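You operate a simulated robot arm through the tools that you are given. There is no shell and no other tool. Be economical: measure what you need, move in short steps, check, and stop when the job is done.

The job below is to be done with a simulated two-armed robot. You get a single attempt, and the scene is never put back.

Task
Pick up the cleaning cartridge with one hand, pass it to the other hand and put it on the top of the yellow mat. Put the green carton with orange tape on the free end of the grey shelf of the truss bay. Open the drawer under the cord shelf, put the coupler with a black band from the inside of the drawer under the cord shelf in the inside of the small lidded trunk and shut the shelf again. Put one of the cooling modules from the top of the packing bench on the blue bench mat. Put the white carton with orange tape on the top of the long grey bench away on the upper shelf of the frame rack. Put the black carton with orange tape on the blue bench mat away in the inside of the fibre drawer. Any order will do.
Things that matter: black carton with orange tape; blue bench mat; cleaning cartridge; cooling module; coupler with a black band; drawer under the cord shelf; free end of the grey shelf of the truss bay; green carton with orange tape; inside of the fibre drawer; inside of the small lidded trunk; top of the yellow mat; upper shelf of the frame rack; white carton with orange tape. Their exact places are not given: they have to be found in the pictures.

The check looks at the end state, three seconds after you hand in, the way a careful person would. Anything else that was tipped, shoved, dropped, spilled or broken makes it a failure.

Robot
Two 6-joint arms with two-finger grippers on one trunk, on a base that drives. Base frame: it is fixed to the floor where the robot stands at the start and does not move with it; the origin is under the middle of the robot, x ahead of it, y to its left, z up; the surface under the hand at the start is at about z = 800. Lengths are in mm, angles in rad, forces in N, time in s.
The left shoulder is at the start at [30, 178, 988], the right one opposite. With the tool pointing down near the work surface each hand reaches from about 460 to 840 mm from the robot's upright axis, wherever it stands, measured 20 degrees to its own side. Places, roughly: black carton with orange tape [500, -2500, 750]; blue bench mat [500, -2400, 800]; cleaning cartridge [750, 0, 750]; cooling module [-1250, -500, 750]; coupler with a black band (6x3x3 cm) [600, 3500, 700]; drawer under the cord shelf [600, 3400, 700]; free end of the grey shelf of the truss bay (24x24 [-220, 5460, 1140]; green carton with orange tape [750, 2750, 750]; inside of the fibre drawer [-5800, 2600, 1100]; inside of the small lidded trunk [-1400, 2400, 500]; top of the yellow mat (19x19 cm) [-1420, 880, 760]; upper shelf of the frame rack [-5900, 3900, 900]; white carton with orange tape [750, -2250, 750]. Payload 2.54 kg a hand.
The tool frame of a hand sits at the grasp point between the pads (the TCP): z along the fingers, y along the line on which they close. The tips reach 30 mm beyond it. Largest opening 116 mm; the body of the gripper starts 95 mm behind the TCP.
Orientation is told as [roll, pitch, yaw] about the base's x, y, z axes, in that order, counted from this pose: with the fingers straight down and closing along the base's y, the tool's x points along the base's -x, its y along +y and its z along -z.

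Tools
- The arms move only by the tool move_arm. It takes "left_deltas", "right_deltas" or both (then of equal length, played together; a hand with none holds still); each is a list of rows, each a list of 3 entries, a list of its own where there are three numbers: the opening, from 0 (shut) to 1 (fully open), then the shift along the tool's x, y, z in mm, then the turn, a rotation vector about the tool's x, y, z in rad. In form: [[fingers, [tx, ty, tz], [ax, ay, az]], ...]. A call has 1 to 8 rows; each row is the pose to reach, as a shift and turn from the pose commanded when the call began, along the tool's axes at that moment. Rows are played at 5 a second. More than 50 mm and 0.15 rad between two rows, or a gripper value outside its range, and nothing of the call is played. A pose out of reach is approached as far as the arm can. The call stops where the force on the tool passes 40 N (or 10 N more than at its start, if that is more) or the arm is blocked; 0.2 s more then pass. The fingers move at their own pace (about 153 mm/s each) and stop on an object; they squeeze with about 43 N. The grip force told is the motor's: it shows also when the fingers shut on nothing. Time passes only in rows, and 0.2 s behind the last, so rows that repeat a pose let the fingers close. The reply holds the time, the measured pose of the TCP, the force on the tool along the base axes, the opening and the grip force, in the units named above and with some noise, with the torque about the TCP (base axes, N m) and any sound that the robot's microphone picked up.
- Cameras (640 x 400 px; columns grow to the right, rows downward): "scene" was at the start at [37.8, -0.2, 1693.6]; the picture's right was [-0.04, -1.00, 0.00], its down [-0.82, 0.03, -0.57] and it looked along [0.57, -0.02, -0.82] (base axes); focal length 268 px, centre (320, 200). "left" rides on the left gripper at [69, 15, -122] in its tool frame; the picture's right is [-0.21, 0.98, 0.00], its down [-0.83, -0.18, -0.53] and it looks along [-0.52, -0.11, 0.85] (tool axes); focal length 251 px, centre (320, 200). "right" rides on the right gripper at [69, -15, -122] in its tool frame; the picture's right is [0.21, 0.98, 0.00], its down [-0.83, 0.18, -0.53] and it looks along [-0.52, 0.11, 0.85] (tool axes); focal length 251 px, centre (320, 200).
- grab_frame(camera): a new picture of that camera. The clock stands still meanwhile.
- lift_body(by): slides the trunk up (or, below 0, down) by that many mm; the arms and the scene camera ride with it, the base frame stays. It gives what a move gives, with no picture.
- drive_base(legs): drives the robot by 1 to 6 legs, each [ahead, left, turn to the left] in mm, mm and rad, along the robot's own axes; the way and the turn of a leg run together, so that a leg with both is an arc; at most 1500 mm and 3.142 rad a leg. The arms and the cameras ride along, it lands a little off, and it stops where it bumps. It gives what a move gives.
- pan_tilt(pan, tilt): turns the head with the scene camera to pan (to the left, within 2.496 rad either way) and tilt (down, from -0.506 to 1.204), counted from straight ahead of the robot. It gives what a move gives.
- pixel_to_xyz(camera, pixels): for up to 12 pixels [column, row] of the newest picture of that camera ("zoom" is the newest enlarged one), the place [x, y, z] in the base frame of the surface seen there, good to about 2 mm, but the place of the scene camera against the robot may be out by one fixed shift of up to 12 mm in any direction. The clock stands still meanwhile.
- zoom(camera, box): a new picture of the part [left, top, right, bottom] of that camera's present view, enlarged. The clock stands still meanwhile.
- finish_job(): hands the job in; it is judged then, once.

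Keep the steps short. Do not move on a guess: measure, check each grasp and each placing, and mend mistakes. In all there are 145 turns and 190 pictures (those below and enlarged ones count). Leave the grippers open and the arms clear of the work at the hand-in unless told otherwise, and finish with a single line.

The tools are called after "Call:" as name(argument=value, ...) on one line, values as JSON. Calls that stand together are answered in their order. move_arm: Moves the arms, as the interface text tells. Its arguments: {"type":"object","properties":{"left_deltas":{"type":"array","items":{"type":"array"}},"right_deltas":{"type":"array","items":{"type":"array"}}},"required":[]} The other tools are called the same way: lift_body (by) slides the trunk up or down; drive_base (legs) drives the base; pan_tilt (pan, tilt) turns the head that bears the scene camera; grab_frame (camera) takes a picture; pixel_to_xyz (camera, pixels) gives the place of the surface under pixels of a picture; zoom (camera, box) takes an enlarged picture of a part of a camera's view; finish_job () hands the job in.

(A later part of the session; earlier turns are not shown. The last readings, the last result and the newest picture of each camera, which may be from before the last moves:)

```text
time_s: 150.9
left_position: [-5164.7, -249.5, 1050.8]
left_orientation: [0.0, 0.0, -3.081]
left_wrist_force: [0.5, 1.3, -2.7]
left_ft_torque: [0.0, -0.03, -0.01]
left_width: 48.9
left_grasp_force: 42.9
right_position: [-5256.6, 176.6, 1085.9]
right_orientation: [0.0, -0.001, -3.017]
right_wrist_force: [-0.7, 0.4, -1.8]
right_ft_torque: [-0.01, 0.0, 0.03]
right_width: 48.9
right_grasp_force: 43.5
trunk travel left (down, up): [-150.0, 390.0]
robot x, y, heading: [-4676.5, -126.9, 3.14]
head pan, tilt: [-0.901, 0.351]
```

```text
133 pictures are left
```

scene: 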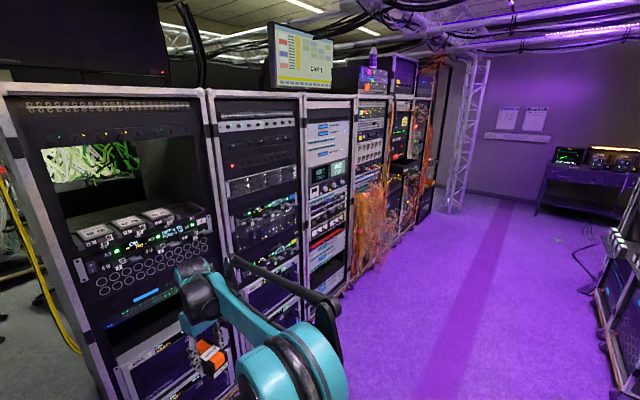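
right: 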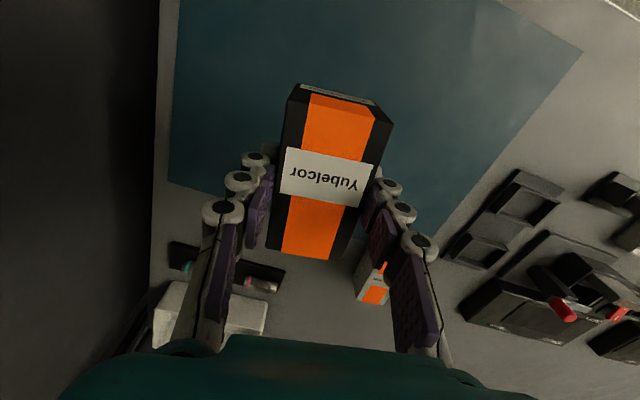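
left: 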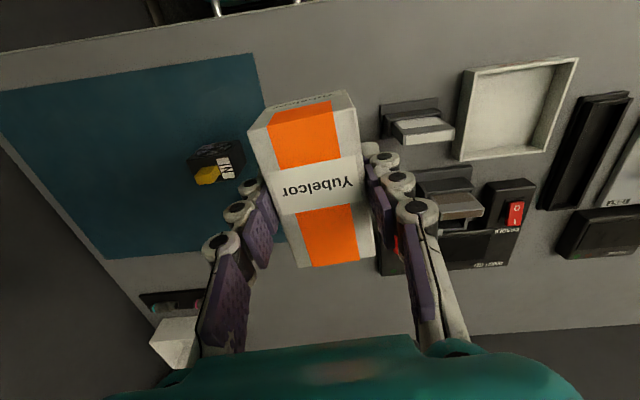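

The corridor is clear. I'll slide right about 2500 and look at the racks.

Call:
drive_base(legs=[[0, -1250, 0], [0, -1250, 0]])

Call:
pan_tilt(pan=-0.3, tilt=0.3)

Call:
grab_frame(camera="scene")

```text
time_s: 162.9
left_position: [-5159.5, 2207.9, 1050.8]
left_orientation: [0.001, 0.0, -3.084]
left_wrist_force: [-0.7, 0.5, -0.7]
left_ft_torque: [-0.01, 0.01, -0.01]
left_width: 48.8
left_grasp_force: 42.5
right_position: [-5252.9, 2634.0, 1086.4]
right_orientation: [0.001, -0.001, -3.014]
right_wrist_force: [0.2, 0.4, -1.6]
right_ft_torque: [0.0, -0.01, 0.0]
right_width: 49.1
right_grasp_force: 43.2
trunk travel left (down, up): [-150.0, 390.0]
robot x, y, heading: [-4676.0, 2333.9, 3.134]
head pan, tilt: [-0.901, 0.351]
```

```text
time_s: 163.9
left_position: [-5159.8, 2208.3, 1049.5]
left_orientation: [0.001, 0.0, -3.083]
left_wrist_force: [-0.2, -0.8, -1.5]
left_ft_torque: [-0.02, -0.01, -0.01]
left_width: 49.1
left_grasp_force: 42.6
right_position: [-5252.8, 2633.5, 1085.4]
right_orientation: [0.0, 0.001, -3.015]
right_wrist_force: [0.0, -0.4, -1.2]
right_ft_torque: [0.03, -0.01, 0.02]
right_width: 48.9
right_grasp_force: 43.1
trunk travel left (down, up): [-150.0, 390.0]
robot x, y, heading: [-4670.6, 2333.8, 3.137]
head pan, tilt: [-0.3, 0.3]
```

```text
132 pictures are left
```

scene: 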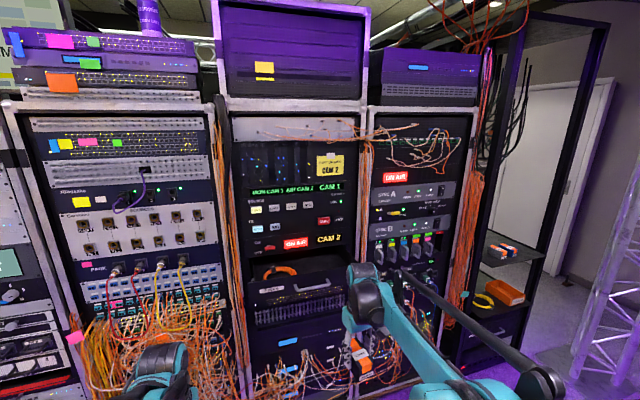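

Call:
zoom(camera="scene", box=[220, 230, 380, 350])

Call:
pixel_to_xyz(camera="scene", pixels=[[255, 285], [340, 280], [300, 262], [280, 270], [300, 292], [485, 258], [540, 250], [510, 245], [490, 300], [510, 330], [252, 265], [335, 262]])

Call:
zoom(camera="scene", box=[430, 180, 590, 360])

```text
3.33 times, centred on (300, 290) of scene
```

zoom: 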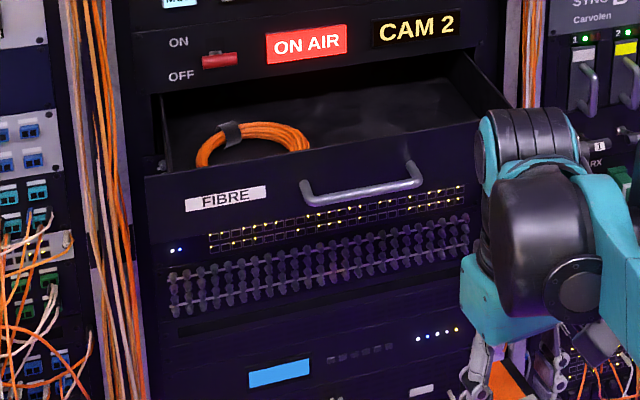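

```text
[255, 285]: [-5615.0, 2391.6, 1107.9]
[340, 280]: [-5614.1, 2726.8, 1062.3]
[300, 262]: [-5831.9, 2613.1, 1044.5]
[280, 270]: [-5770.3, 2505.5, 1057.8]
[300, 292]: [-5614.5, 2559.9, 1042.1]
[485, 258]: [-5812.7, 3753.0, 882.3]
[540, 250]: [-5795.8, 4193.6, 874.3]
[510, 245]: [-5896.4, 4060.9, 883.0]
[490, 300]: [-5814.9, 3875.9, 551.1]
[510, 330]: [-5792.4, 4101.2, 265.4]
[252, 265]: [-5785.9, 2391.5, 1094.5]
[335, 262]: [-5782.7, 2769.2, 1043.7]
```

```text
2.22 times, centred on (510, 270) of scene
```

zoom: 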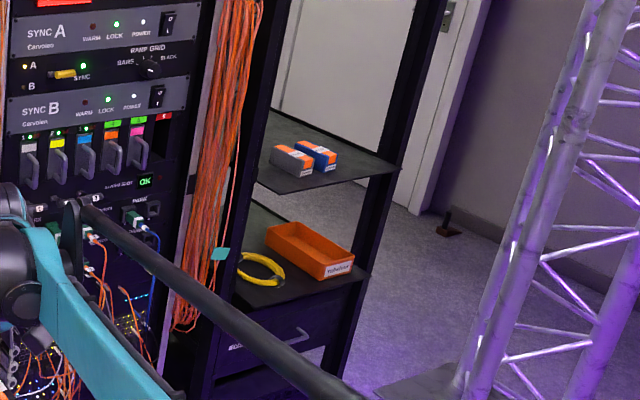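

The fibre drawer stands open: front at x about −5615, floor z about 1054, orange coil on its left, right part free. I'll raise the trunk 250, bring the right hand inward and straighten it, then move up to the drawer.

Call:
lift_body(by=250)

Call:
move_arm(right_deltas=[[0, [-1, 40, 0], [0, 0, 0.05]], [0, [-2, 80, 0], [0, 0, 0.1]], [0, [-3, 120, 0], [0, 0, 0.13]], [0, [-3, 151, 0], [0, 0, 0.13]]])

Call:
drive_base(legs=[[0, -211, 0], [320, 0, 0]])

Call:
grab_frame(camera="right")

Call:
pan_tilt(pan=-0.1, tilt=0.9)

Call:
grab_frame(camera="scene")

```text
time_s: 166.5
left_position: [-5160.0, 2208.2, 1298.6]
left_orientation: [-0.001, -0.002, -3.082]
left_wrist_force: [-0.5, -0.2, -2.1]
left_ft_torque: [0.01, -0.03, 0.0]
left_width: 49.1
left_grasp_force: 43.1
right_position: [-5252.0, 2633.8, 1335.7]
right_orientation: [0.002, -0.002, -3.013]
right_wrist_force: [-0.7, 0.2, -1.3]
right_ft_torque: [0.0, -0.02, 0.02]
right_width: 49.2
right_grasp_force: 43.0
trunk travel left (down, up): [-400.0, 140.0]
robot x, y, heading: [-4673.7, 2330.5, 3.141]
head pan, tilt: [-0.3, 0.3]
```

```text
time_s: 167.5
left_position: [-5160.0, 2206.7, 1300.5]
left_orientation: [-0.001, -0.001, -3.083]
left_wrist_force: [0.3, 0.1, -1.6]
left_ft_torque: [0.03, 0.0, 0.0]
left_width: 49.1
left_grasp_force: 42.7
right_position: [-5237.0, 2482.2, 1334.2]
right_orientation: [-0.003, -0.001, 3.138]
right_wrist_force: [1.0, -0.6, -1.9]
right_ft_torque: [0.01, 0.03, 0.0]
right_width: 48.8
right_grasp_force: 43.0
trunk travel left (down, up): [-400.0, 140.0]
robot x, y, heading: [-4672.1, 2334.4, 3.139]
head pan, tilt: [-0.3, 0.3]
```

```text
time_s: 170.8
left_position: [-5473.9, 2425.4, 1298.4]
left_orientation: [0.0, 0.001, -3.087]
left_wrist_force: [0.3, -0.2, -0.9]
left_ft_torque: [0.0, 0.01, -0.04]
left_width: 48.8
left_grasp_force: 42.5
right_position: [-5549.8, 2701.0, 1333.9]
right_orientation: [0.001, -0.001, 3.134]
right_wrist_force: [-0.5, 0.0, -0.9]
right_ft_torque: [0.02, -0.04, -0.03]
right_width: 48.8
right_grasp_force: 43.5
trunk travel left (down, up): [-400.0, 140.0]
robot x, y, heading: [-4988.8, 2550.7, 3.133]
head pan, tilt: [-0.3, 0.3]
```

```text
129 pictures are left
```

right: 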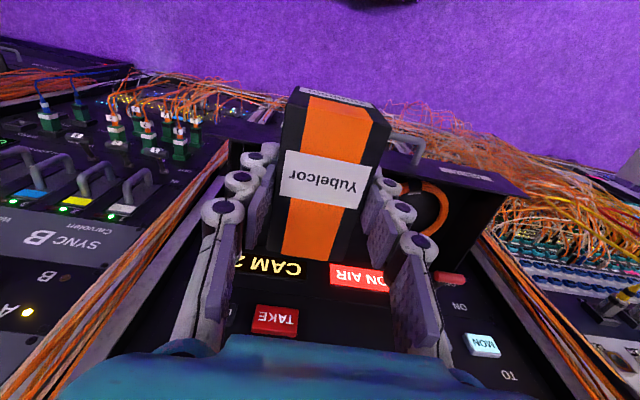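

```text
time_s: 171.8
left_position: [-5475.2, 2425.3, 1299.9]
left_orientation: [-0.002, 0.0, -3.087]
left_wrist_force: [-0.2, -0.2, -1.7]
left_ft_torque: [-0.02, -0.03, 0.03]
left_width: 48.7
left_grasp_force: 42.9
right_position: [-5549.3, 2701.2, 1334.7]
right_orientation: [0.001, 0.002, 3.132]
right_wrist_force: [0.7, 0.2, -1.3]
right_ft_torque: [-0.01, 0.03, 0.05]
right_width: 48.8
right_grasp_force: 43.3
trunk travel left (down, up): [-400.0, 140.0]
robot x, y, heading: [-4988.7, 2549.6, 3.13]
head pan, tilt: [-0.099, 0.901]
```

```text
128 pictures are left
```

scene: 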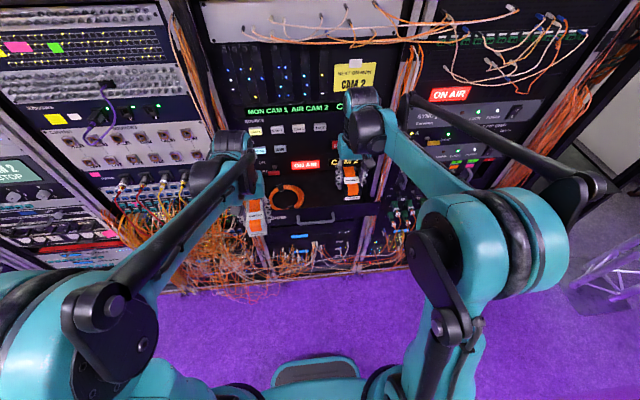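

Call:
zoom(camera="scene", box=[250, 150, 410, 250])

Call:
pixel_to_xyz(camera="scene", pixels=[[318, 195], [335, 200], [365, 205], [372, 195], [310, 180], [280, 212], [370, 208], [290, 200], [330, 210], [365, 190], [360, 178]])

Call:
pixel_to_xyz(camera="right", pixels=[[240, 150], [235, 165], [480, 190], [260, 125], [440, 160], [465, 205], [420, 220], [400, 150], [262, 140], [445, 245]])

```text
4.00 times, centred on (330, 200) of scene
```

zoom: 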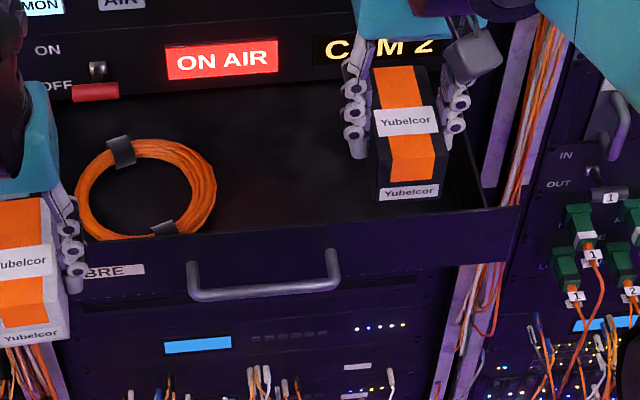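

```text
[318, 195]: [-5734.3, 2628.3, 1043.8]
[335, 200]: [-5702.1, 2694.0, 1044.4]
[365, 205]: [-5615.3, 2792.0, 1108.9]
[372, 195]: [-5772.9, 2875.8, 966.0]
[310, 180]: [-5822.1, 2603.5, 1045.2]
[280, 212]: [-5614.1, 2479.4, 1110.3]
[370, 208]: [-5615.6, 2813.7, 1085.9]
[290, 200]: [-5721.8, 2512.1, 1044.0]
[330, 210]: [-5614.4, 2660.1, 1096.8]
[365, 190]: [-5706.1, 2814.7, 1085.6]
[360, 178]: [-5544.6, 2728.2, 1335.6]
```

```text
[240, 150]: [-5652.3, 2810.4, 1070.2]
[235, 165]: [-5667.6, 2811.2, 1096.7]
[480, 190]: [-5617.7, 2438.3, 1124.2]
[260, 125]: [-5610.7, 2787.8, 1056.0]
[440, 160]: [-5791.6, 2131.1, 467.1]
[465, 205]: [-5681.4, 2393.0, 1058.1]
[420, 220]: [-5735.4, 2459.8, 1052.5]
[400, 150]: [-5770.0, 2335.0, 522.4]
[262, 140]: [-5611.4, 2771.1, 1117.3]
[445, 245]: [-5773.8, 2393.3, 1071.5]
```

The drawer inside is x −5620 to the rack face at −5775, y 2393–2810, floor 1054, rim 1120. I'll move the carton forward over (−5687, 2704), then lower it halfway and check.

Call:
move_arm(right_deltas=[[0, [-46, 0, 0], [0, 0, 0]], [0, [-92, -1, 0], [0, 0, 0]], [0, [-137, -2, 0], [0, 0, 0]], [0, [-137, -2, 40], [0, 0, 0]], [0, [-137, -2, 80], [0, 0, 0]], [0, [-137, -2, 120], [0, 0, 0]]])

Call:
grab_frame(camera="right")

Call:
zoom(camera="scene", box=[250, 120, 430, 250])

```text
time_s: 173.2
left_position: [-5476.2, 2425.8, 1299.5]
left_orientation: [0.0, 0.003, -3.087]
left_wrist_force: [-0.1, -0.2, -2.0]
left_ft_torque: [0.0, -0.04, 0.04]
left_width: 49.1
left_grasp_force: 43.0
right_position: [-5688.9, 2706.2, 1211.2]
right_orientation: [0.0, 0.001, 3.131]
right_wrist_force: [-0.6, 0.0, -2.2]
right_ft_torque: [0.01, -0.01, 0.0]
right_width: 49.1
right_grasp_force: 43.0
trunk travel left (down, up): [-400.0, 140.0]
robot x, y, heading: [-4986.4, 2546.9, 3.13]
head pan, tilt: [-0.099, 0.901]
```

```text
126 pictures are left
```

right: 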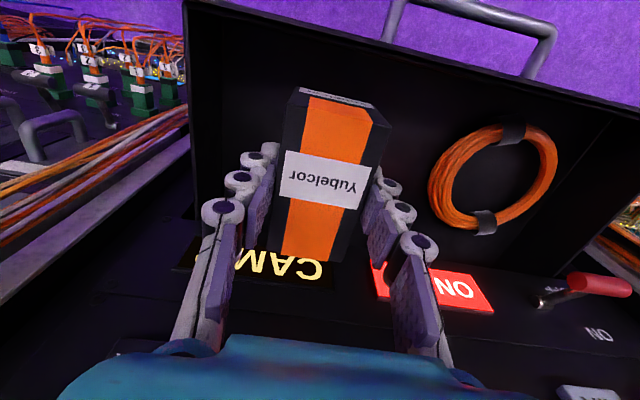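

```text
3.08 times, centred on (340, 185) of scene
```

zoom: 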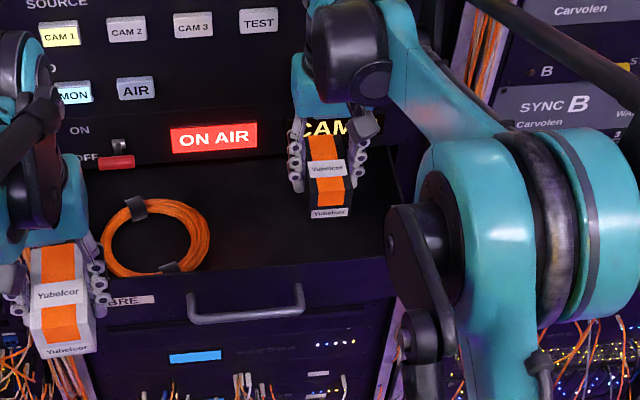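

It's clear over the drawer. I'll lower 115 mm to the floor in small last steps, release, and rise.

Call:
move_arm(right_deltas=[[0, [0, 0, 40], [0, 0, 0]], [0, [0, 0, 80], [0, 0, 0]], [0, [0, 0, 105], [0, 0, 0]], [0, [0, 0, 112], [0, 0, 0]], [0, [0, 0, 115], [0, 0, 0]]])

Call:
grab_frame(camera="right")

```text
time_s: 174.4
left_position: [-5474.8, 2425.6, 1299.9]
left_orientation: [0.0, 0.001, -3.088]
left_wrist_force: [0.2, 0.5, -1.2]
left_ft_torque: [0.02, -0.02, 0.03]
left_width: 49.0
left_grasp_force: 43.1
right_position: [-5686.2, 2706.8, 1097.9]
right_orientation: [0.001, 0.0, 3.132]
right_wrist_force: [-0.1, 0.0, -1.7]
right_ft_torque: [0.0, 0.02, 0.01]
right_width: 48.6
right_grasp_force: 42.6
trunk travel left (down, up): [-400.0, 140.0]
robot x, y, heading: [-4986.0, 2547.4, 3.133]
head pan, tilt: [-0.099, 0.901]
```

```text
124 pictures are left
```

right: 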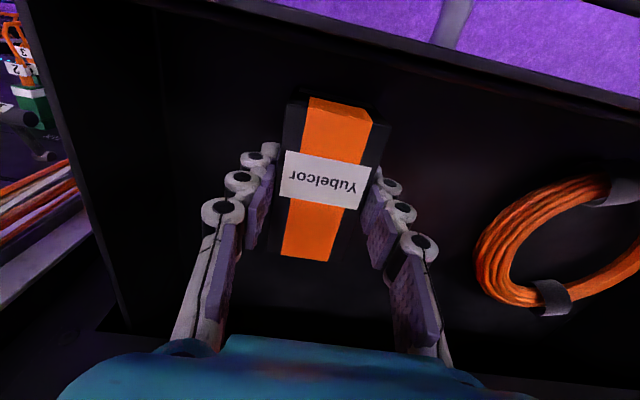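

It is not yet touching, so I'll go a few mm more, in 2 mm steps.

Call:
move_arm(right_deltas=[[0, [0, 0, 2], [0, 0, 0]], [0, [0, 0, 4], [0, 0, 0]], [0, [0, 0, 6], [0, 0, 0]]])

```text
time_s: 175.2
left_position: [-5471.4, 2423.8, 1302.3]
left_orientation: [0.001, -0.002, -3.089]
left_wrist_force: [0.2, 0.5, -1.2]
left_ft_torque: [0.04, -0.02, 0.02]
left_width: 48.7
left_grasp_force: 43.1
right_position: [-5684.9, 2706.0, 1096.9]
right_orientation: [-0.002, -0.001, 3.132]
right_wrist_force: [-2.2, 2.5, 28.5]
right_ft_torque: [0.0, -0.38, 0.06]
right_width: 48.8
right_grasp_force: 42.8
trunk travel left (down, up): [-400.0, 140.0]
robot x, y, heading: [-4985.4, 2548.1, 3.131]
head pan, tilt: [-0.099, 0.901]
```

Firm contact at 28 N. I'll ease up 4 mm, release, and rise.

Call:
move_arm(right_deltas=[[0, [0, 0, -4], [0, 0, 0]], [0.7, [0, 0, -4], [0, 0, 0]], [0.7, [0, 0, -4], [0, 0, 0]], [0.7, [0, 0, -45], [0, 0, 0]], [0.7, [0, 0, -90], [0, 0, 0]], [0.7, [0, 0, -135], [0, 0, 0]], [0.7, [0, 0, -180], [0, 0, 0]], [0.7, [0, 0, -210], [0, 0, 0]]])

Call:
grab_frame(camera="right")

```text
time_s: 177.0
left_position: [-5473.8, 2423.7, 1300.9]
left_orientation: [0.0, 0.001, -3.088]
left_wrist_force: [1.0, 0.1, -1.4]
left_ft_torque: [-0.05, -0.01, 0.03]
left_width: 48.8
left_grasp_force: 43.1
right_position: [-5687.1, 2705.4, 1303.8]
right_orientation: [0.0, 0.0, 3.133]
right_wrist_force: [-0.6, 0.4, 0.1]
right_ft_torque: [0.0, 0.01, -0.04]
right_width: 81.4
right_grasp_force: 0.0
trunk travel left (down, up): [-400.0, 140.0]
robot x, y, heading: [-4985.9, 2546.7, 3.135]
head pan, tilt: [-0.099, 0.901]
```

```text
123 pictures are left
```

right: 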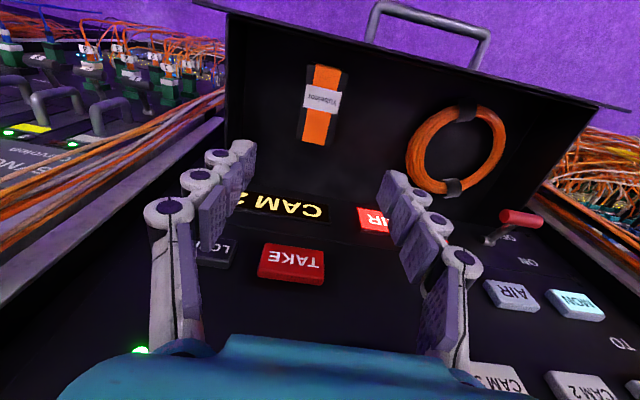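

The black carton lies in the fibre drawer. I'll retract the right hand, back up, slide right 1000 and look at the frame rack.

Call:
move_arm(right_deltas=[[0.7, [48, 0, 0], [0, 0, 0]], [0.7, [96, 0, 0], [0, 0, 0]], [0.7, [144, 0, 0], [0, 0, 0]], [0.7, [192, 0, 0], [0, 0, 0]]])

Call:
drive_base(legs=[[-250, 0, 0], [0, -1000, 0]])

Call:
pan_tilt(pan=-0.5, tilt=0.7)

Call:
grab_frame(camera="scene")

```text
time_s: 178.0
left_position: [-5471.6, 2425.3, 1301.6]
left_orientation: [0.0, -0.002, -3.086]
left_wrist_force: [1.0, -0.3, -1.6]
left_ft_torque: [-0.03, 0.06, -0.03]
left_width: 48.7
left_grasp_force: 43.4
right_position: [-5489.1, 2701.3, 1300.8]
right_orientation: [0.0, -0.002, 3.131]
right_wrist_force: [1.1, -0.3, -0.5]
right_ft_torque: [0.02, 0.06, -0.05]
right_width: 81.2
right_grasp_force: 0.0
trunk travel left (down, up): [-400.0, 140.0]
robot x, y, heading: [-4987.7, 2545.4, 3.136]
head pan, tilt: [-0.099, 0.901]
```

```text
time_s: 184.7
left_position: [-5203.1, 3431.3, 1299.2]
left_orientation: [-0.001, 0.0, -3.112]
left_wrist_force: [0.6, 1.1, -1.3]
left_ft_torque: [-0.01, -0.01, -0.02]
left_width: 48.9
left_grasp_force: 43.1
right_position: [-5213.9, 3708.9, 1300.5]
right_orientation: [0.0, 0.0, 3.107]
right_wrist_force: [0.1, 0.0, -0.7]
right_ft_torque: [-0.02, -0.03, 0.01]
right_width: 81.1
right_grasp_force: 0.0
trunk travel left (down, up): [-400.0, 140.0]
robot x, y, heading: [-4709.5, 3542.3, 3.107]
head pan, tilt: [-0.099, 0.901]
```

```text
time_s: 185.5
left_position: [-5201.4, 3432.1, 1299.7]
left_orientation: [0.0, -0.001, -3.114]
left_wrist_force: [-0.4, -0.3, -1.0]
left_ft_torque: [0.03, -0.02, -0.01]
left_width: 48.7
left_grasp_force: 42.6
right_position: [-5213.7, 3710.0, 1300.6]
right_orientation: [-0.001, 0.0, 3.108]
right_wrist_force: [0.7, 0.2, 0.5]
right_ft_torque: [0.02, -0.01, 0.03]
right_width: 81.1
right_grasp_force: 0.0
trunk travel left (down, up): [-400.0, 140.0]
robot x, y, heading: [-4714.0, 3542.1, 3.102]
head pan, tilt: [-0.499, 0.7]
```

```text
122 pictures are left
```

scene: 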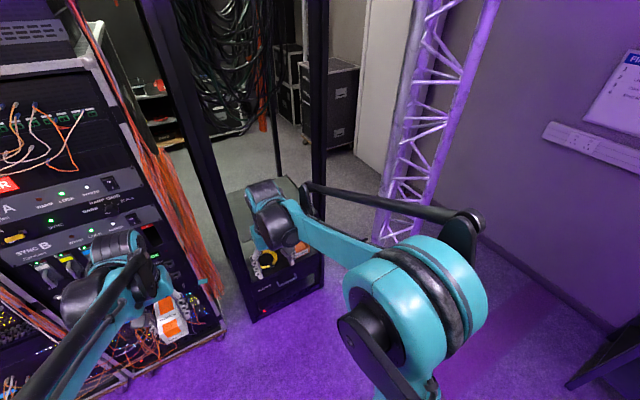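

Call:
pixel_to_xyz(camera="scene", pixels=[[385, 240], [412, 225], [248, 190], [240, 205], [290, 190], [320, 200], [250, 310], [322, 280], [205, 150], [318, 100]])

Call:
grab_frame(camera="right")

```text
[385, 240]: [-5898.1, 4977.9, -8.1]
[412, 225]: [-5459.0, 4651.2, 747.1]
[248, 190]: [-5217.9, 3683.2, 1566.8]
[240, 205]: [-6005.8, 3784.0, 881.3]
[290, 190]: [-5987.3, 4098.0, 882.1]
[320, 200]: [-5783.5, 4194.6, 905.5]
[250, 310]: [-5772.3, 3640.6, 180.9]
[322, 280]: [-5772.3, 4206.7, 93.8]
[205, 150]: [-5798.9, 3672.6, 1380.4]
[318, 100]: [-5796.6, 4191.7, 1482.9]
```

```text
121 pictures are left
```

right: 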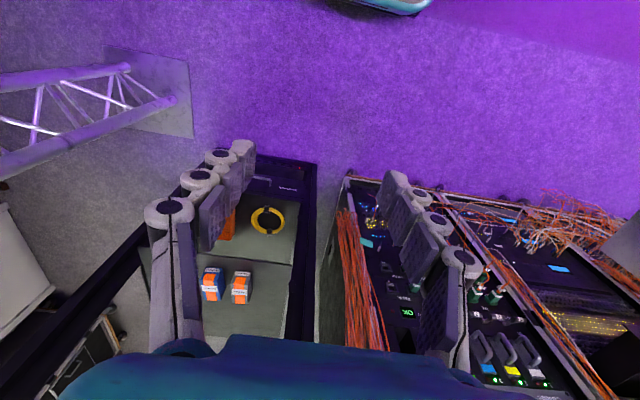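

Call:
pixel_to_xyz(camera="right", pixels=[[255, 270], [280, 275], [260, 310], [280, 320], [225, 320], [212, 270], [241, 272], [212, 298], [241, 300], [268, 218], [290, 262], [285, 290]])

Call:
zoom(camera="right", box=[120, 140, 340, 350])

```text
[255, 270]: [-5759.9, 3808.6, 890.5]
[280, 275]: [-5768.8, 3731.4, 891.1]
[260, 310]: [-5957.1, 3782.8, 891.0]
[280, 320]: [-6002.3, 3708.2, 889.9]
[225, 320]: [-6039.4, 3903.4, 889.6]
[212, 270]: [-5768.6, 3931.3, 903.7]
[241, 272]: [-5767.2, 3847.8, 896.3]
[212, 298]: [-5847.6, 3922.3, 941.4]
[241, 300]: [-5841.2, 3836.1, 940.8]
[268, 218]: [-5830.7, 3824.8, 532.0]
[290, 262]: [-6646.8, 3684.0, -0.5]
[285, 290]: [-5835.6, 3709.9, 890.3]
```

```text
1.90 times, centred on (230, 245) of right
```

zoom: 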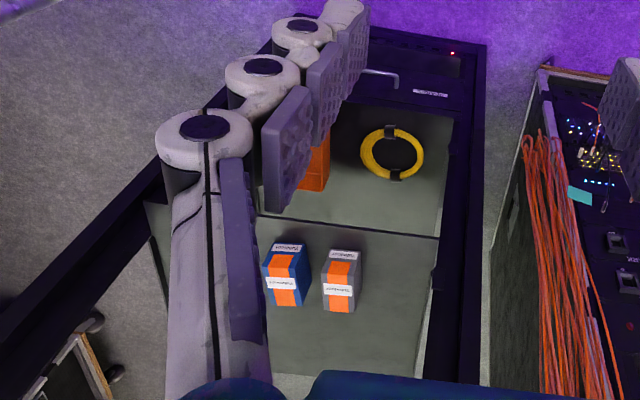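

The upper shelf is at z 890.5 with its front edge at x −5755, and has cartons at y 3848 and 3931. I'll put the white one next to them at y about 4030. I'll lower the trunk 100 and drive up in front.

Call:
lift_body(by=-100)

Call:
drive_base(legs=[[0, -518, 0.035], [400, 0, 0]])

Call:
grab_frame(camera="left")

Call:
grab_frame(camera="scene")

```text
time_s: 186.8
left_position: [-5202.6, 3432.2, 1200.0]
left_orientation: [-0.001, 0.0, -3.114]
left_wrist_force: [-0.4, 0.0, -1.9]
left_ft_torque: [0.0, 0.01, -0.02]
left_width: 48.9
left_grasp_force: 42.9
right_position: [-5214.1, 3710.1, 1200.7]
right_orientation: [0.001, 0.0, 3.105]
right_wrist_force: [0.0, 0.2, 0.2]
right_ft_torque: [0.03, -0.01, 0.0]
right_width: 81.3
right_grasp_force: 0.0
trunk travel left (down, up): [-300.0, 240.0]
robot x, y, heading: [-4710.8, 3540.5, 3.101]
head pan, tilt: [-0.499, 0.7]
```

```text
time_s: 192.0
left_position: [-5595.9, 3931.8, 1199.1]
left_orientation: [0.0, 0.0, -3.073]
left_wrist_force: [-0.8, 0.4, -1.4]
left_ft_torque: [-0.03, -0.02, 0.0]
left_width: 49.0
left_grasp_force: 43.3
right_position: [-5618.6, 4207.3, 1201.1]
right_orientation: [0.001, 0.0, -3.135]
right_wrist_force: [-0.7, 0.6, -0.2]
right_ft_torque: [0.02, 0.0, -0.02]
right_width: 81.2
right_grasp_force: 0.0
trunk travel left (down, up): [-300.0, 240.0]
robot x, y, heading: [-5111.9, 4062.9, -3.136]
head pan, tilt: [-0.499, 0.7]
```

```text
119 pictures are left
```

left: 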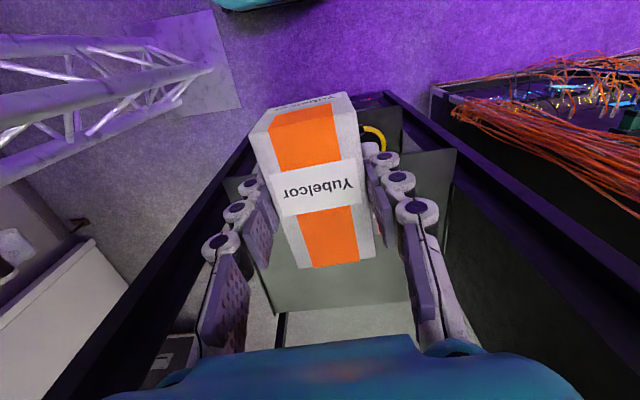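

```text
118 pictures are left
```

scene: 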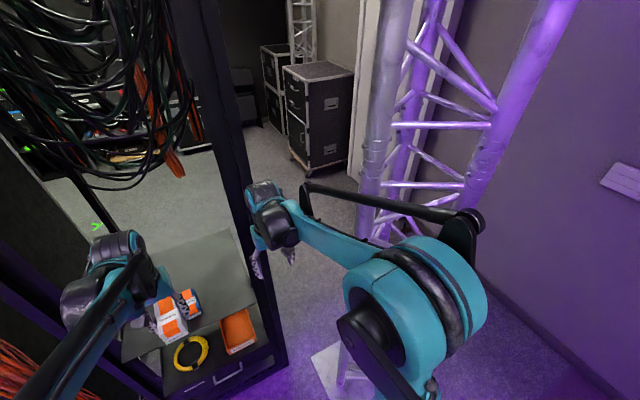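

Call:
pixel_to_xyz(camera="scene", pixels=[[180, 165], [175, 100], [120, 130], [60, 80], [190, 120], [195, 60], [245, 200], [280, 355], [200, 250], [150, 20]])

Call:
move_arm(left_deltas=[[0, [-6, -20, 0], [0, 0, 0.03]], [0, [-12, -45, 0], [0, 0, 0.06]], [0, [-17, -70, 0], [0, 0, 0.066]], [0, [-23, -98, 0], [0, 0, 0.066]]], right_deltas=[[0.7, [30, -10, 0], [0, 0, 0]], [0.7, [60, -20, 0], [0, 0, 0]], [0.7, [85, -30, 0], [0, 0, 0]], [0.7, [100, -40, 0], [0, 0, 0]]])

Call:
grab_frame(camera="left")

```text
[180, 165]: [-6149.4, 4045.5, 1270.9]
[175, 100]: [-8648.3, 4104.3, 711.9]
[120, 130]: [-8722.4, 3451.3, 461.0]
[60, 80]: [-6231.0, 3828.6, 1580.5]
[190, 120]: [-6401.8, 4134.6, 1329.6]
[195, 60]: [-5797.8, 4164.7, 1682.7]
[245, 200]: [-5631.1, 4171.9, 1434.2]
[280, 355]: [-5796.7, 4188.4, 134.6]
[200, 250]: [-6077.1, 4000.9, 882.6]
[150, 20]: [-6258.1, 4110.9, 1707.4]
```

```text
time_s: 193.0
left_position: [-5625.7, 4029.0, 1199.4]
left_orientation: [0.001, 0.0, -3.138]
left_wrist_force: [-0.4, 0.8, -2.3]
left_ft_torque: [-0.02, -0.02, 0.01]
left_width: 48.9
left_grasp_force: 43.0
right_position: [-5517.9, 4251.3, 1199.7]
right_orientation: [-0.001, 0.001, -3.135]
right_wrist_force: [-0.6, 0.6, 0.7]
right_ft_torque: [-0.02, 0.01, 0.01]
right_width: 81.4
right_grasp_force: 0.1
trunk travel left (down, up): [-300.0, 240.0]
robot x, y, heading: [-5109.8, 4062.1, -3.134]
head pan, tilt: [-0.499, 0.7]
```

```text
117 pictures are left
```

left: 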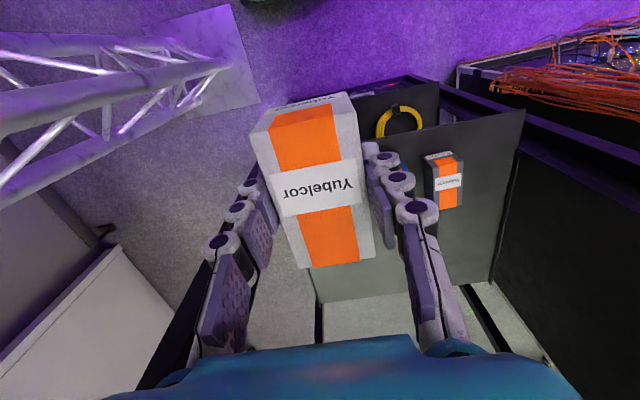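

Call:
pixel_to_xyz(camera="left", pixels=[[325, 285], [400, 280], [440, 250], [380, 240], [430, 165], [458, 162], [312, 295], [300, 290], [245, 130], [200, 340], [475, 190]])

```text
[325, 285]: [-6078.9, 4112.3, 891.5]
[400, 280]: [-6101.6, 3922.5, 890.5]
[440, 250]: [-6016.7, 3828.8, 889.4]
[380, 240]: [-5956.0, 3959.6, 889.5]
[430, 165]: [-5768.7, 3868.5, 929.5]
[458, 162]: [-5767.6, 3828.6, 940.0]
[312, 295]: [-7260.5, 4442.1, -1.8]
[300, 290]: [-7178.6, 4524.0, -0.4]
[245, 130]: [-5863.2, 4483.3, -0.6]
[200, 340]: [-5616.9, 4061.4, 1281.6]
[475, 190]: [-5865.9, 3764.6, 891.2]
```

The shelf reaches past y 4112. I'll move forward 187 to x −5812, then go down most of the way.

Call:
move_arm(left_deltas=[[0, [-47, 0, 0], [0, 0, 0]], [0, [-94, 0, 0], [0, 0, 0]], [0, [-141, 0, 0], [0, 0, 0]], [0, [-187, -2, 0], [0, 0, 0]], [0, [-187, -2, 48], [0, 0, 0]], [0, [-187, -2, 96], [0, 0, 0]], [0, [-187, -2, 144], [0, 0, 0]], [0, [-187, -2, 190], [0, 0, 0]]])

Call:
grab_frame(camera="left")

Call:
grab_frame(camera="scene")

```text
time_s: 194.8
left_position: [-5813.6, 4029.4, 1007.7]
left_orientation: [0.0, 0.0, -3.138]
left_wrist_force: [0.8, 0.2, -2.4]
left_ft_torque: [0.0, -0.04, 0.01]
left_width: 48.9
left_grasp_force: 43.1
right_position: [-5517.7, 4248.8, 1200.4]
right_orientation: [0.0, 0.001, -3.136]
right_wrist_force: [0.7, -0.4, 0.1]
right_ft_torque: [0.0, 0.0, -0.02]
right_width: 81.1
right_grasp_force: 0.1
trunk travel left (down, up): [-300.0, 240.0]
robot x, y, heading: [-5108.1, 4063.2, -3.139]
head pan, tilt: [-0.499, 0.7]
```

```text
116 pictures are left
```

left: 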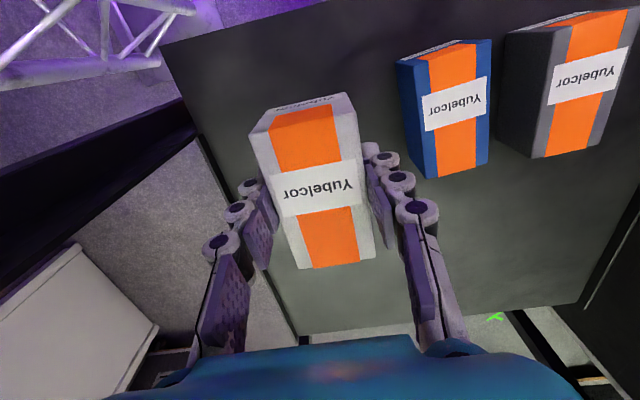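

```text
115 pictures are left
```

scene: 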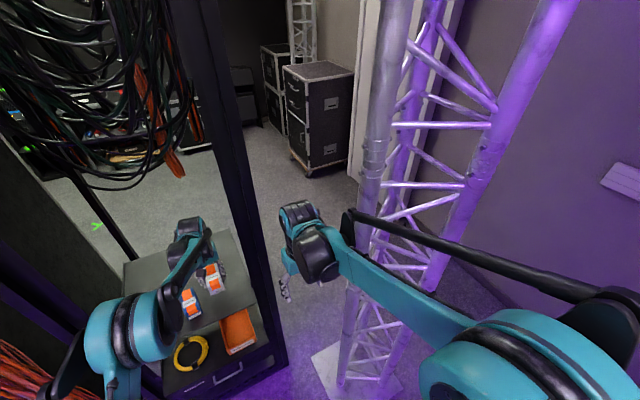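

Good spacing. I'll lower 76 mm with small final steps.

Call:
move_arm(left_deltas=[[0, [0, 0, 40], [0, 0, 0]], [0, [0, 0, 66], [0, 0, 0]], [0, [0, 0, 73], [0, 0, 0]], [0, [0, 0, 76], [0, 0, 0]], [0, [0, 0, 78], [0, 0, 0]]])

```text
time_s: 196.0
left_position: [-5812.0, 4029.7, 931.0]
left_orientation: [0.0, 0.001, -3.138]
left_wrist_force: [0.5, -0.6, -0.8]
left_ft_torque: [-0.04, 0.02, 0.01]
left_width: 49.0
left_grasp_force: 43.3
right_position: [-5518.1, 4248.7, 1200.2]
right_orientation: [0.0, 0.0, -3.136]
right_wrist_force: [-0.1, 0.1, 0.4]
right_ft_torque: [0.01, 0.02, 0.02]
right_width: 81.0
right_grasp_force: 0.0
trunk travel left (down, up): [-300.0, 240.0]
robot x, y, heading: [-5108.1, 4060.8, -3.136]
head pan, tilt: [-0.499, 0.7]
```

Call:
move_arm(left_deltas=[[0, [0, 0, 2], [0, 0, 0]], [0.6, [0, 0, 2], [0, 0, 0]], [0.6, [0, 0, 2], [0, 0, 0]], [0.6, [0, 0, -40], [0, 0, 0]], [0.6, [0, 0, -88], [0, 0, 0]], [0.6, [0, 0, -136], [0, 0, 0]], [0.6, [0, 0, -184], [0, 0, 0]], [0.6, [0, 0, -220], [0, 0, 0]]])

Call:
grab_frame(camera="left")

```text
time_s: 197.8
left_position: [-5809.2, 4030.0, 1153.5]
left_orientation: [0.0, 0.0, -3.138]
left_wrist_force: [0.1, -0.9, 0.2]
left_ft_torque: [-0.05, 0.01, 0.0]
left_width: 69.7
left_grasp_force: 0.0
right_position: [-5516.2, 4247.8, 1200.4]
right_orientation: [0.0, 0.001, -3.136]
right_wrist_force: [-0.3, 0.0, 0.1]
right_ft_torque: [-0.01, 0.02, 0.02]
right_width: 81.1
right_grasp_force: 0.1
trunk travel left (down, up): [-300.0, 240.0]
robot x, y, heading: [-5108.4, 4058.8, -3.135]
head pan, tilt: [-0.499, 0.7]
```

```text
114 pictures are left
```

left: 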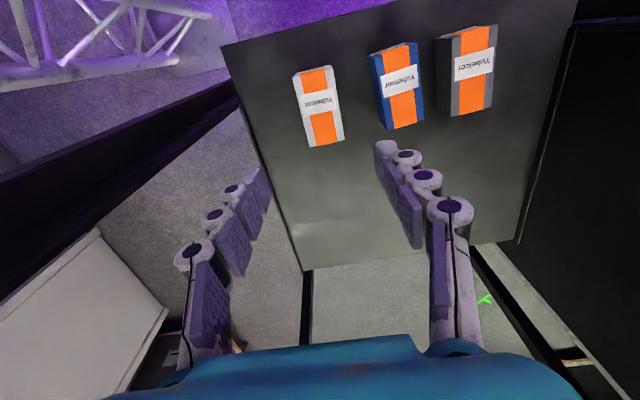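

The white carton is on the upper shelf. I'll retract the left hand, back away, turn to face +x, and look for a way round.

Call:
move_arm(left_deltas=[[0.6, [48, 0, 0], [0, 0, 0]], [0.6, [96, 0, 0], [0, 0, 0]], [0.6, [144, 0, 0], [0, 0, 0]], [0.6, [192, 0, 0], [0, 0, 0]], [0.6, [240, 20, 0], [0, 0, 0]], [0.6, [270, 60, 0], [0, 0, 0]], [0.6, [270, 100, 0], [0, 0, 0]]], right_deltas=[[0.6, [0, 0, 0], [0, 0, 0]], [0.6, [0, 20, 0], [0, 0, 0]], [0.6, [0, 40, 0], [0, 0, 0]], [0.6, [0, 40, 0], [0, 0, 0]], [0.6, [0, 40, 0], [0, 0, 0]], [0.6, [0, 40, 0], [0, 0, 0]], [0.6, [0, 40, 0], [0, 0, 0]]])

Call:
drive_base(legs=[[-400, 0, 0], [0, 0, 3.135]])

Call:
pan_tilt(pan=0.0, tilt=0.4)

Call:
grab_frame(camera="scene")

```text
refused: row 5 steps farther than a row can; nothing moved
```

```text
time_s: 207.6
left_position: [-4014.1, 4086.7, 1151.5]
left_orientation: [0.0, -0.001, -0.01]
left_wrist_force: [-0.1, -0.1, 0.6]
left_ft_torque: [-0.01, 0.01, 0.0]
left_width: 69.7
left_grasp_force: 0.2
right_position: [-4309.6, 3869.7, 1199.4]
right_orientation: [0.0, 0.003, -0.011]
right_wrist_force: [0.0, 0.3, -0.3]
right_ft_torque: [-0.01, -0.01, -0.01]
right_width: 81.0
right_grasp_force: 0.1
trunk travel left (down, up): [-300.0, 240.0]
robot x, y, heading: [-4718.2, 4063.8, -0.008]
head pan, tilt: [-0.499, 0.7]
```

```text
time_s: 208.5
left_position: [-4012.8, 4086.3, 1151.7]
left_orientation: [0.0, 0.001, -0.01]
left_wrist_force: [0.0, 0.1, -0.3]
left_ft_torque: [-0.01, 0.01, -0.02]
left_width: 69.8
left_grasp_force: 0.0
right_position: [-4310.3, 3869.7, 1200.6]
right_orientation: [0.0, -0.001, -0.01]
right_wrist_force: [0.1, 0.2, -0.4]
right_ft_torque: [0.01, -0.02, -0.01]
right_width: 81.4
right_grasp_force: 0.2
trunk travel left (down, up): [-300.0, 240.0]
robot x, y, heading: [-4715.9, 4060.2, -0.008]
head pan, tilt: [0.0, 0.4]
```

```text
113 pictures are left
```

scene: 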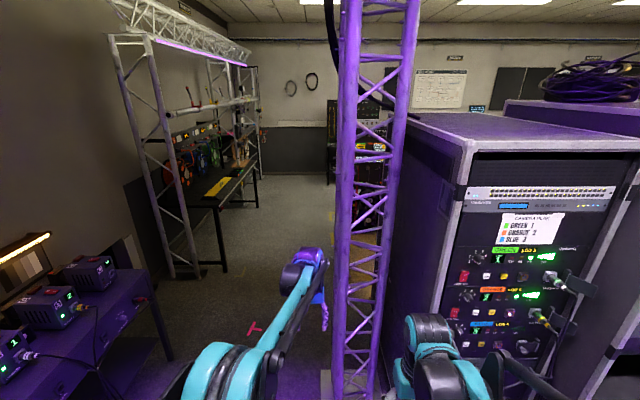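

The arm move was refused, but the drive backed straight out without contact. Ahead there is a truss column at (370,200) and a table on the left. I'll measure the passage.

Call:
pixel_to_xyz(camera="scene", pixels=[[345, 380], [325, 378], [380, 380], [345, 250], [160, 300], [175, 350], [205, 270], [225, 265], [465, 260], [400, 200], [330, 180], [258, 200]])

Call:
move_arm(left_deltas=[[0.6, [48, 0, 0], [0, 0, 0]], [0.6, [96, 0, 0], [0, 0, 0]], [0.6, [144, 0, 0], [0, 0, 0]], [0.6, [190, 0, 0], [0, 0, 0]], [0.6, [230, 20, 0], [0, 0, 0]], [0.6, [260, 50, 0], [0, 0, 0]], [0.6, [260, 90, 0], [0, 0, 0]]])

Call:
pan_tilt(pan=0.3, tilt=0.85)

Call:
grab_frame(camera="scene")

```text
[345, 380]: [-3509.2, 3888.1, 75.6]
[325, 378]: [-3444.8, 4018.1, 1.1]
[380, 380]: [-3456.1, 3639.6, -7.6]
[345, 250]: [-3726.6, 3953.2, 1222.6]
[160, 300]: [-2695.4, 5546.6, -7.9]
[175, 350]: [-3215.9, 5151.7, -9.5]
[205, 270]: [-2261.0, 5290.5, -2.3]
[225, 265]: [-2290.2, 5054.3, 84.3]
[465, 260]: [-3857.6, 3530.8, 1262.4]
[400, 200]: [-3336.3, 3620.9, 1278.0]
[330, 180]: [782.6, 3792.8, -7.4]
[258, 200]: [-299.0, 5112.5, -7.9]
```

```text
time_s: 210.1
left_position: [-4270.7, 4179.6, 1154.6]
left_orientation: [0.0, -0.003, -0.011]
left_wrist_force: [0.0, 0.4, -0.9]
left_ft_torque: [0.01, 0.0, -0.01]
left_width: 69.6
left_grasp_force: 0.1
right_position: [-4308.0, 3871.1, 1200.7]
right_orientation: [-0.001, 0.001, -0.009]
right_wrist_force: [0.3, -0.5, -0.4]
right_ft_torque: [-0.03, 0.03, 0.03]
right_width: 81.1
right_grasp_force: 0.1
trunk travel left (down, up): [-300.0, 240.0]
robot x, y, heading: [-4714.2, 4062.7, -0.009]
head pan, tilt: [0.0, 0.4]
```

```text
time_s: 211.0
left_position: [-4272.0, 4178.5, 1154.3]
left_orientation: [-0.002, 0.0, -0.012]
left_wrist_force: [0.4, -0.4, 0.5]
left_ft_torque: [0.0, 0.02, -0.01]
left_width: 69.8
left_grasp_force: 0.1
right_position: [-4309.7, 3869.7, 1199.7]
right_orientation: [0.001, 0.001, -0.009]
right_wrist_force: [0.4, -0.3, -0.1]
right_ft_torque: [0.0, 0.02, -0.03]
right_width: 81.1
right_grasp_force: 0.0
trunk travel left (down, up): [-300.0, 240.0]
robot x, y, heading: [-4716.3, 4063.6, -0.009]
head pan, tilt: [0.3, 0.85]
```

```text
112 pictures are left
```

scene: 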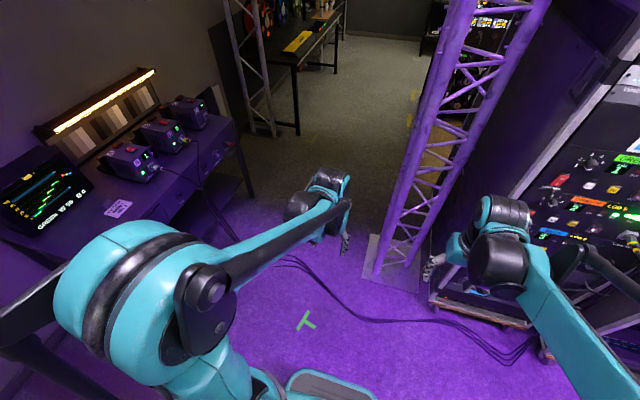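

Call:
pixel_to_xyz(camera="scene", pixels=[[252, 198], [238, 150], [180, 215], [130, 222], [376, 275], [366, 245], [300, 262], [360, 310], [276, 130], [298, 133], [240, 240]])

```text
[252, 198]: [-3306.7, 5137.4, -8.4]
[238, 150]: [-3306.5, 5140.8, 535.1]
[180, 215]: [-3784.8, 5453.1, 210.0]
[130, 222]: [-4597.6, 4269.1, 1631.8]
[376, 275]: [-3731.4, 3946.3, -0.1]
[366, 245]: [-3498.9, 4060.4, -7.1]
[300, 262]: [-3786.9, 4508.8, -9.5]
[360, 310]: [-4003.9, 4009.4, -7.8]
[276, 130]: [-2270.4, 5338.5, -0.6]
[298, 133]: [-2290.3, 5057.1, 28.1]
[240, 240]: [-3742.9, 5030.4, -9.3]
```

The gap is from y 4060 (column plate) to y 5140 (table), so I'll pass along its centre at y about 4610 and stop at x about −600 to look.

Call:
drive_base(legs=[[0, 550, 0.009], [1400, 0, 0], [1400, 0, 0], [1300, 0, 0]])

Call:
pan_tilt(pan=-0.8, tilt=0.6)

Call:
grab_frame(camera="scene")

Call:
pan_tilt(pan=0.9, tilt=0.5)

Call:
grab_frame(camera="scene")

```text
time_s: 233.6
left_position: [-155.4, 4852.0, 1154.5]
left_orientation: [-0.001, -0.001, 0.046]
left_wrist_force: [-0.1, -1.0, -0.8]
left_ft_torque: [0.01, 0.02, 0.01]
left_width: 69.7
left_grasp_force: 0.1
right_position: [-174.1, 4542.6, 1200.1]
right_orientation: [-0.001, 0.0, 0.05]
right_wrist_force: [0.4, 0.2, 0.3]
right_ft_torque: [0.01, 0.01, 0.0]
right_width: 81.4
right_grasp_force: 0.1
trunk travel left (down, up): [-300.0, 240.0]
robot x, y, heading: [-594.0, 4712.6, 0.049]
head pan, tilt: [0.3, 0.85]
```

```text
time_s: 234.9
left_position: [-154.7, 4853.2, 1154.6]
left_orientation: [0.0, 0.0, 0.045]
left_wrist_force: [0.6, -0.6, -0.2]
left_ft_torque: [0.03, -0.01, 0.05]
left_width: 69.7
left_grasp_force: 0.0
right_position: [-175.4, 4542.4, 1200.2]
right_orientation: [0.0, 0.0, 0.05]
right_wrist_force: [0.5, -0.1, -0.6]
right_ft_torque: [0.0, -0.04, 0.01]
right_width: 81.4
right_grasp_force: 0.1
trunk travel left (down, up): [-300.0, 240.0]
robot x, y, heading: [-592.6, 4711.4, 0.048]
head pan, tilt: [-0.799, 0.6]
```

```text
111 pictures are left
```

scene: 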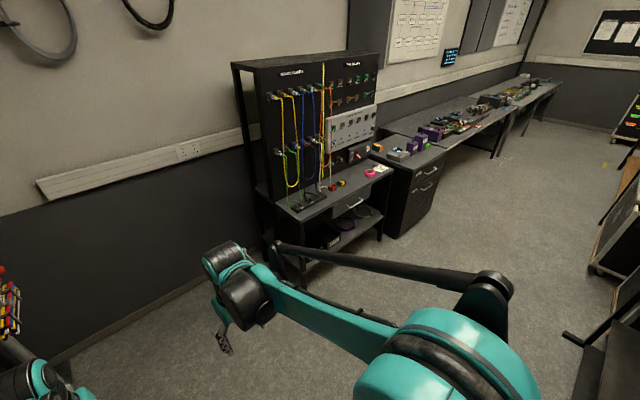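

```text
time_s: 236.7
left_position: [-154.8, 4854.5, 1155.6]
left_orientation: [0.001, -0.002, 0.045]
left_wrist_force: [0.1, 0.3, 0.4]
left_ft_torque: [0.04, 0.0, 0.01]
left_width: 69.6
left_grasp_force: 0.0
right_position: [-175.5, 4542.4, 1200.4]
right_orientation: [0.001, -0.001, 0.049]
right_wrist_force: [0.0, 0.5, -0.4]
right_ft_torque: [0.02, 0.04, 0.0]
right_width: 81.2
right_grasp_force: 0.0
trunk travel left (down, up): [-300.0, 240.0]
robot x, y, heading: [-591.5, 4709.8, 0.047]
head pan, tilt: [0.901, 0.499]
```

```text
110 pictures are left
```

scene: 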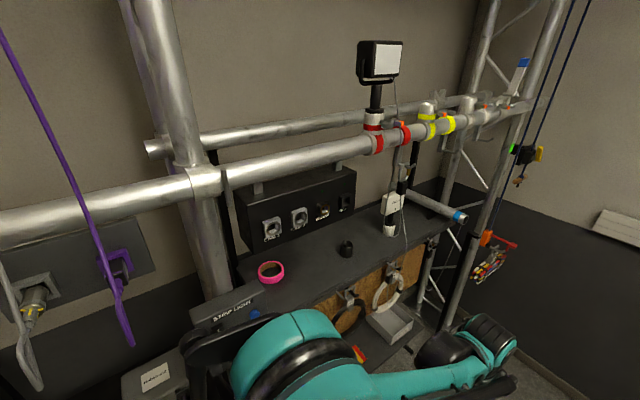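

Call:
pixel_to_xyz(camera="scene", pixels=[[270, 275], [346, 248], [310, 255], [330, 270], [425, 222], [300, 165], [400, 135], [340, 150], [240, 265], [400, 245], [380, 265], [462, 216]])

Call:
zoom(camera="scene", box=[190, 130, 490, 370])

```text
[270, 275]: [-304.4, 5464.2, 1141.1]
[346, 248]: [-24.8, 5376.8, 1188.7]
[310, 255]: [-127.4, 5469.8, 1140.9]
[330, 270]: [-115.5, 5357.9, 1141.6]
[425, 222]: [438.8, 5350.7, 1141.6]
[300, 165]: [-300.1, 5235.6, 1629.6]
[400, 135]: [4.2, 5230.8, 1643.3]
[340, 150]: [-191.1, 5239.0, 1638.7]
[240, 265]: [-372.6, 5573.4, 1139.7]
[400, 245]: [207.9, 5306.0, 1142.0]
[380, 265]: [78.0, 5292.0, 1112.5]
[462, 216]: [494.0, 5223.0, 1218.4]
```

```text
1.67 times, centred on (340, 250) of scene
```

zoom: 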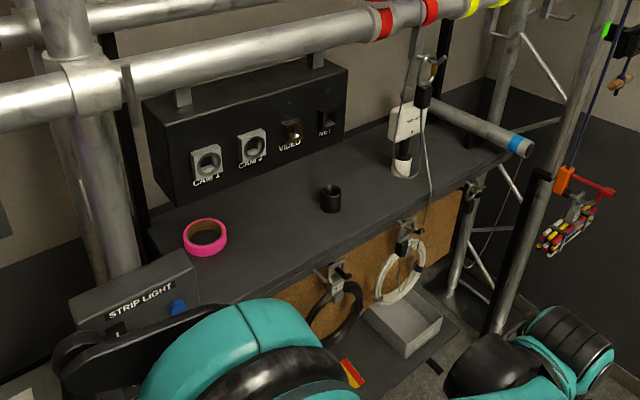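

The shelf is at z about 1141. The free space is between the pink tape (−304,5464) and the black cup (−25,5377). Next I'll drive to the cord shelf and look at its drawer and the green carton.

Call:
drive_base(legs=[[330, 0, -0.047], [0, -1260, 0]])

Call:
pan_tilt(pan=-0.2, tilt=0.8)

Call:
grab_frame(camera="scene")

```text
time_s: 244.7
left_position: [171.5, 3582.0, 1154.5]
left_orientation: [0.0, 0.0, -0.028]
left_wrist_force: [0.4, -0.5, 0.2]
left_ft_torque: [-0.01, -0.01, -0.02]
left_width: 69.7
left_grasp_force: 0.0
right_position: [130.6, 3273.1, 1200.7]
right_orientation: [-0.001, 0.001, -0.026]
right_wrist_force: [0.0, -0.2, 0.3]
right_ft_torque: [0.01, -0.01, -0.01]
right_width: 81.1
right_grasp_force: 0.1
trunk travel left (down, up): [-300.0, 240.0]
robot x, y, heading: [-274.4, 3475.1, -0.028]
head pan, tilt: [0.901, 0.499]
```

```text
time_s: 246.1
left_position: [172.1, 3582.6, 1154.8]
left_orientation: [0.0, -0.001, -0.028]
left_wrist_force: [0.1, 0.2, 0.1]
left_ft_torque: [-0.02, 0.01, -0.01]
left_width: 69.4
left_grasp_force: 0.2
right_position: [129.9, 3273.8, 1200.7]
right_orientation: [0.0, 0.0, -0.027]
right_wrist_force: [-0.1, 0.8, 0.3]
right_ft_torque: [0.02, 0.0, -0.03]
right_width: 81.3
right_grasp_force: 0.0
trunk travel left (down, up): [-300.0, 240.0]
robot x, y, heading: [-272.6, 3473.9, -0.026]
head pan, tilt: [-0.201, 0.799]
```

```text
108 pictures are left
```

scene: 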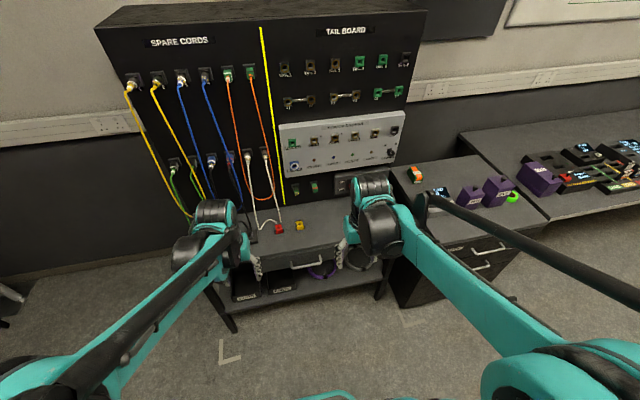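

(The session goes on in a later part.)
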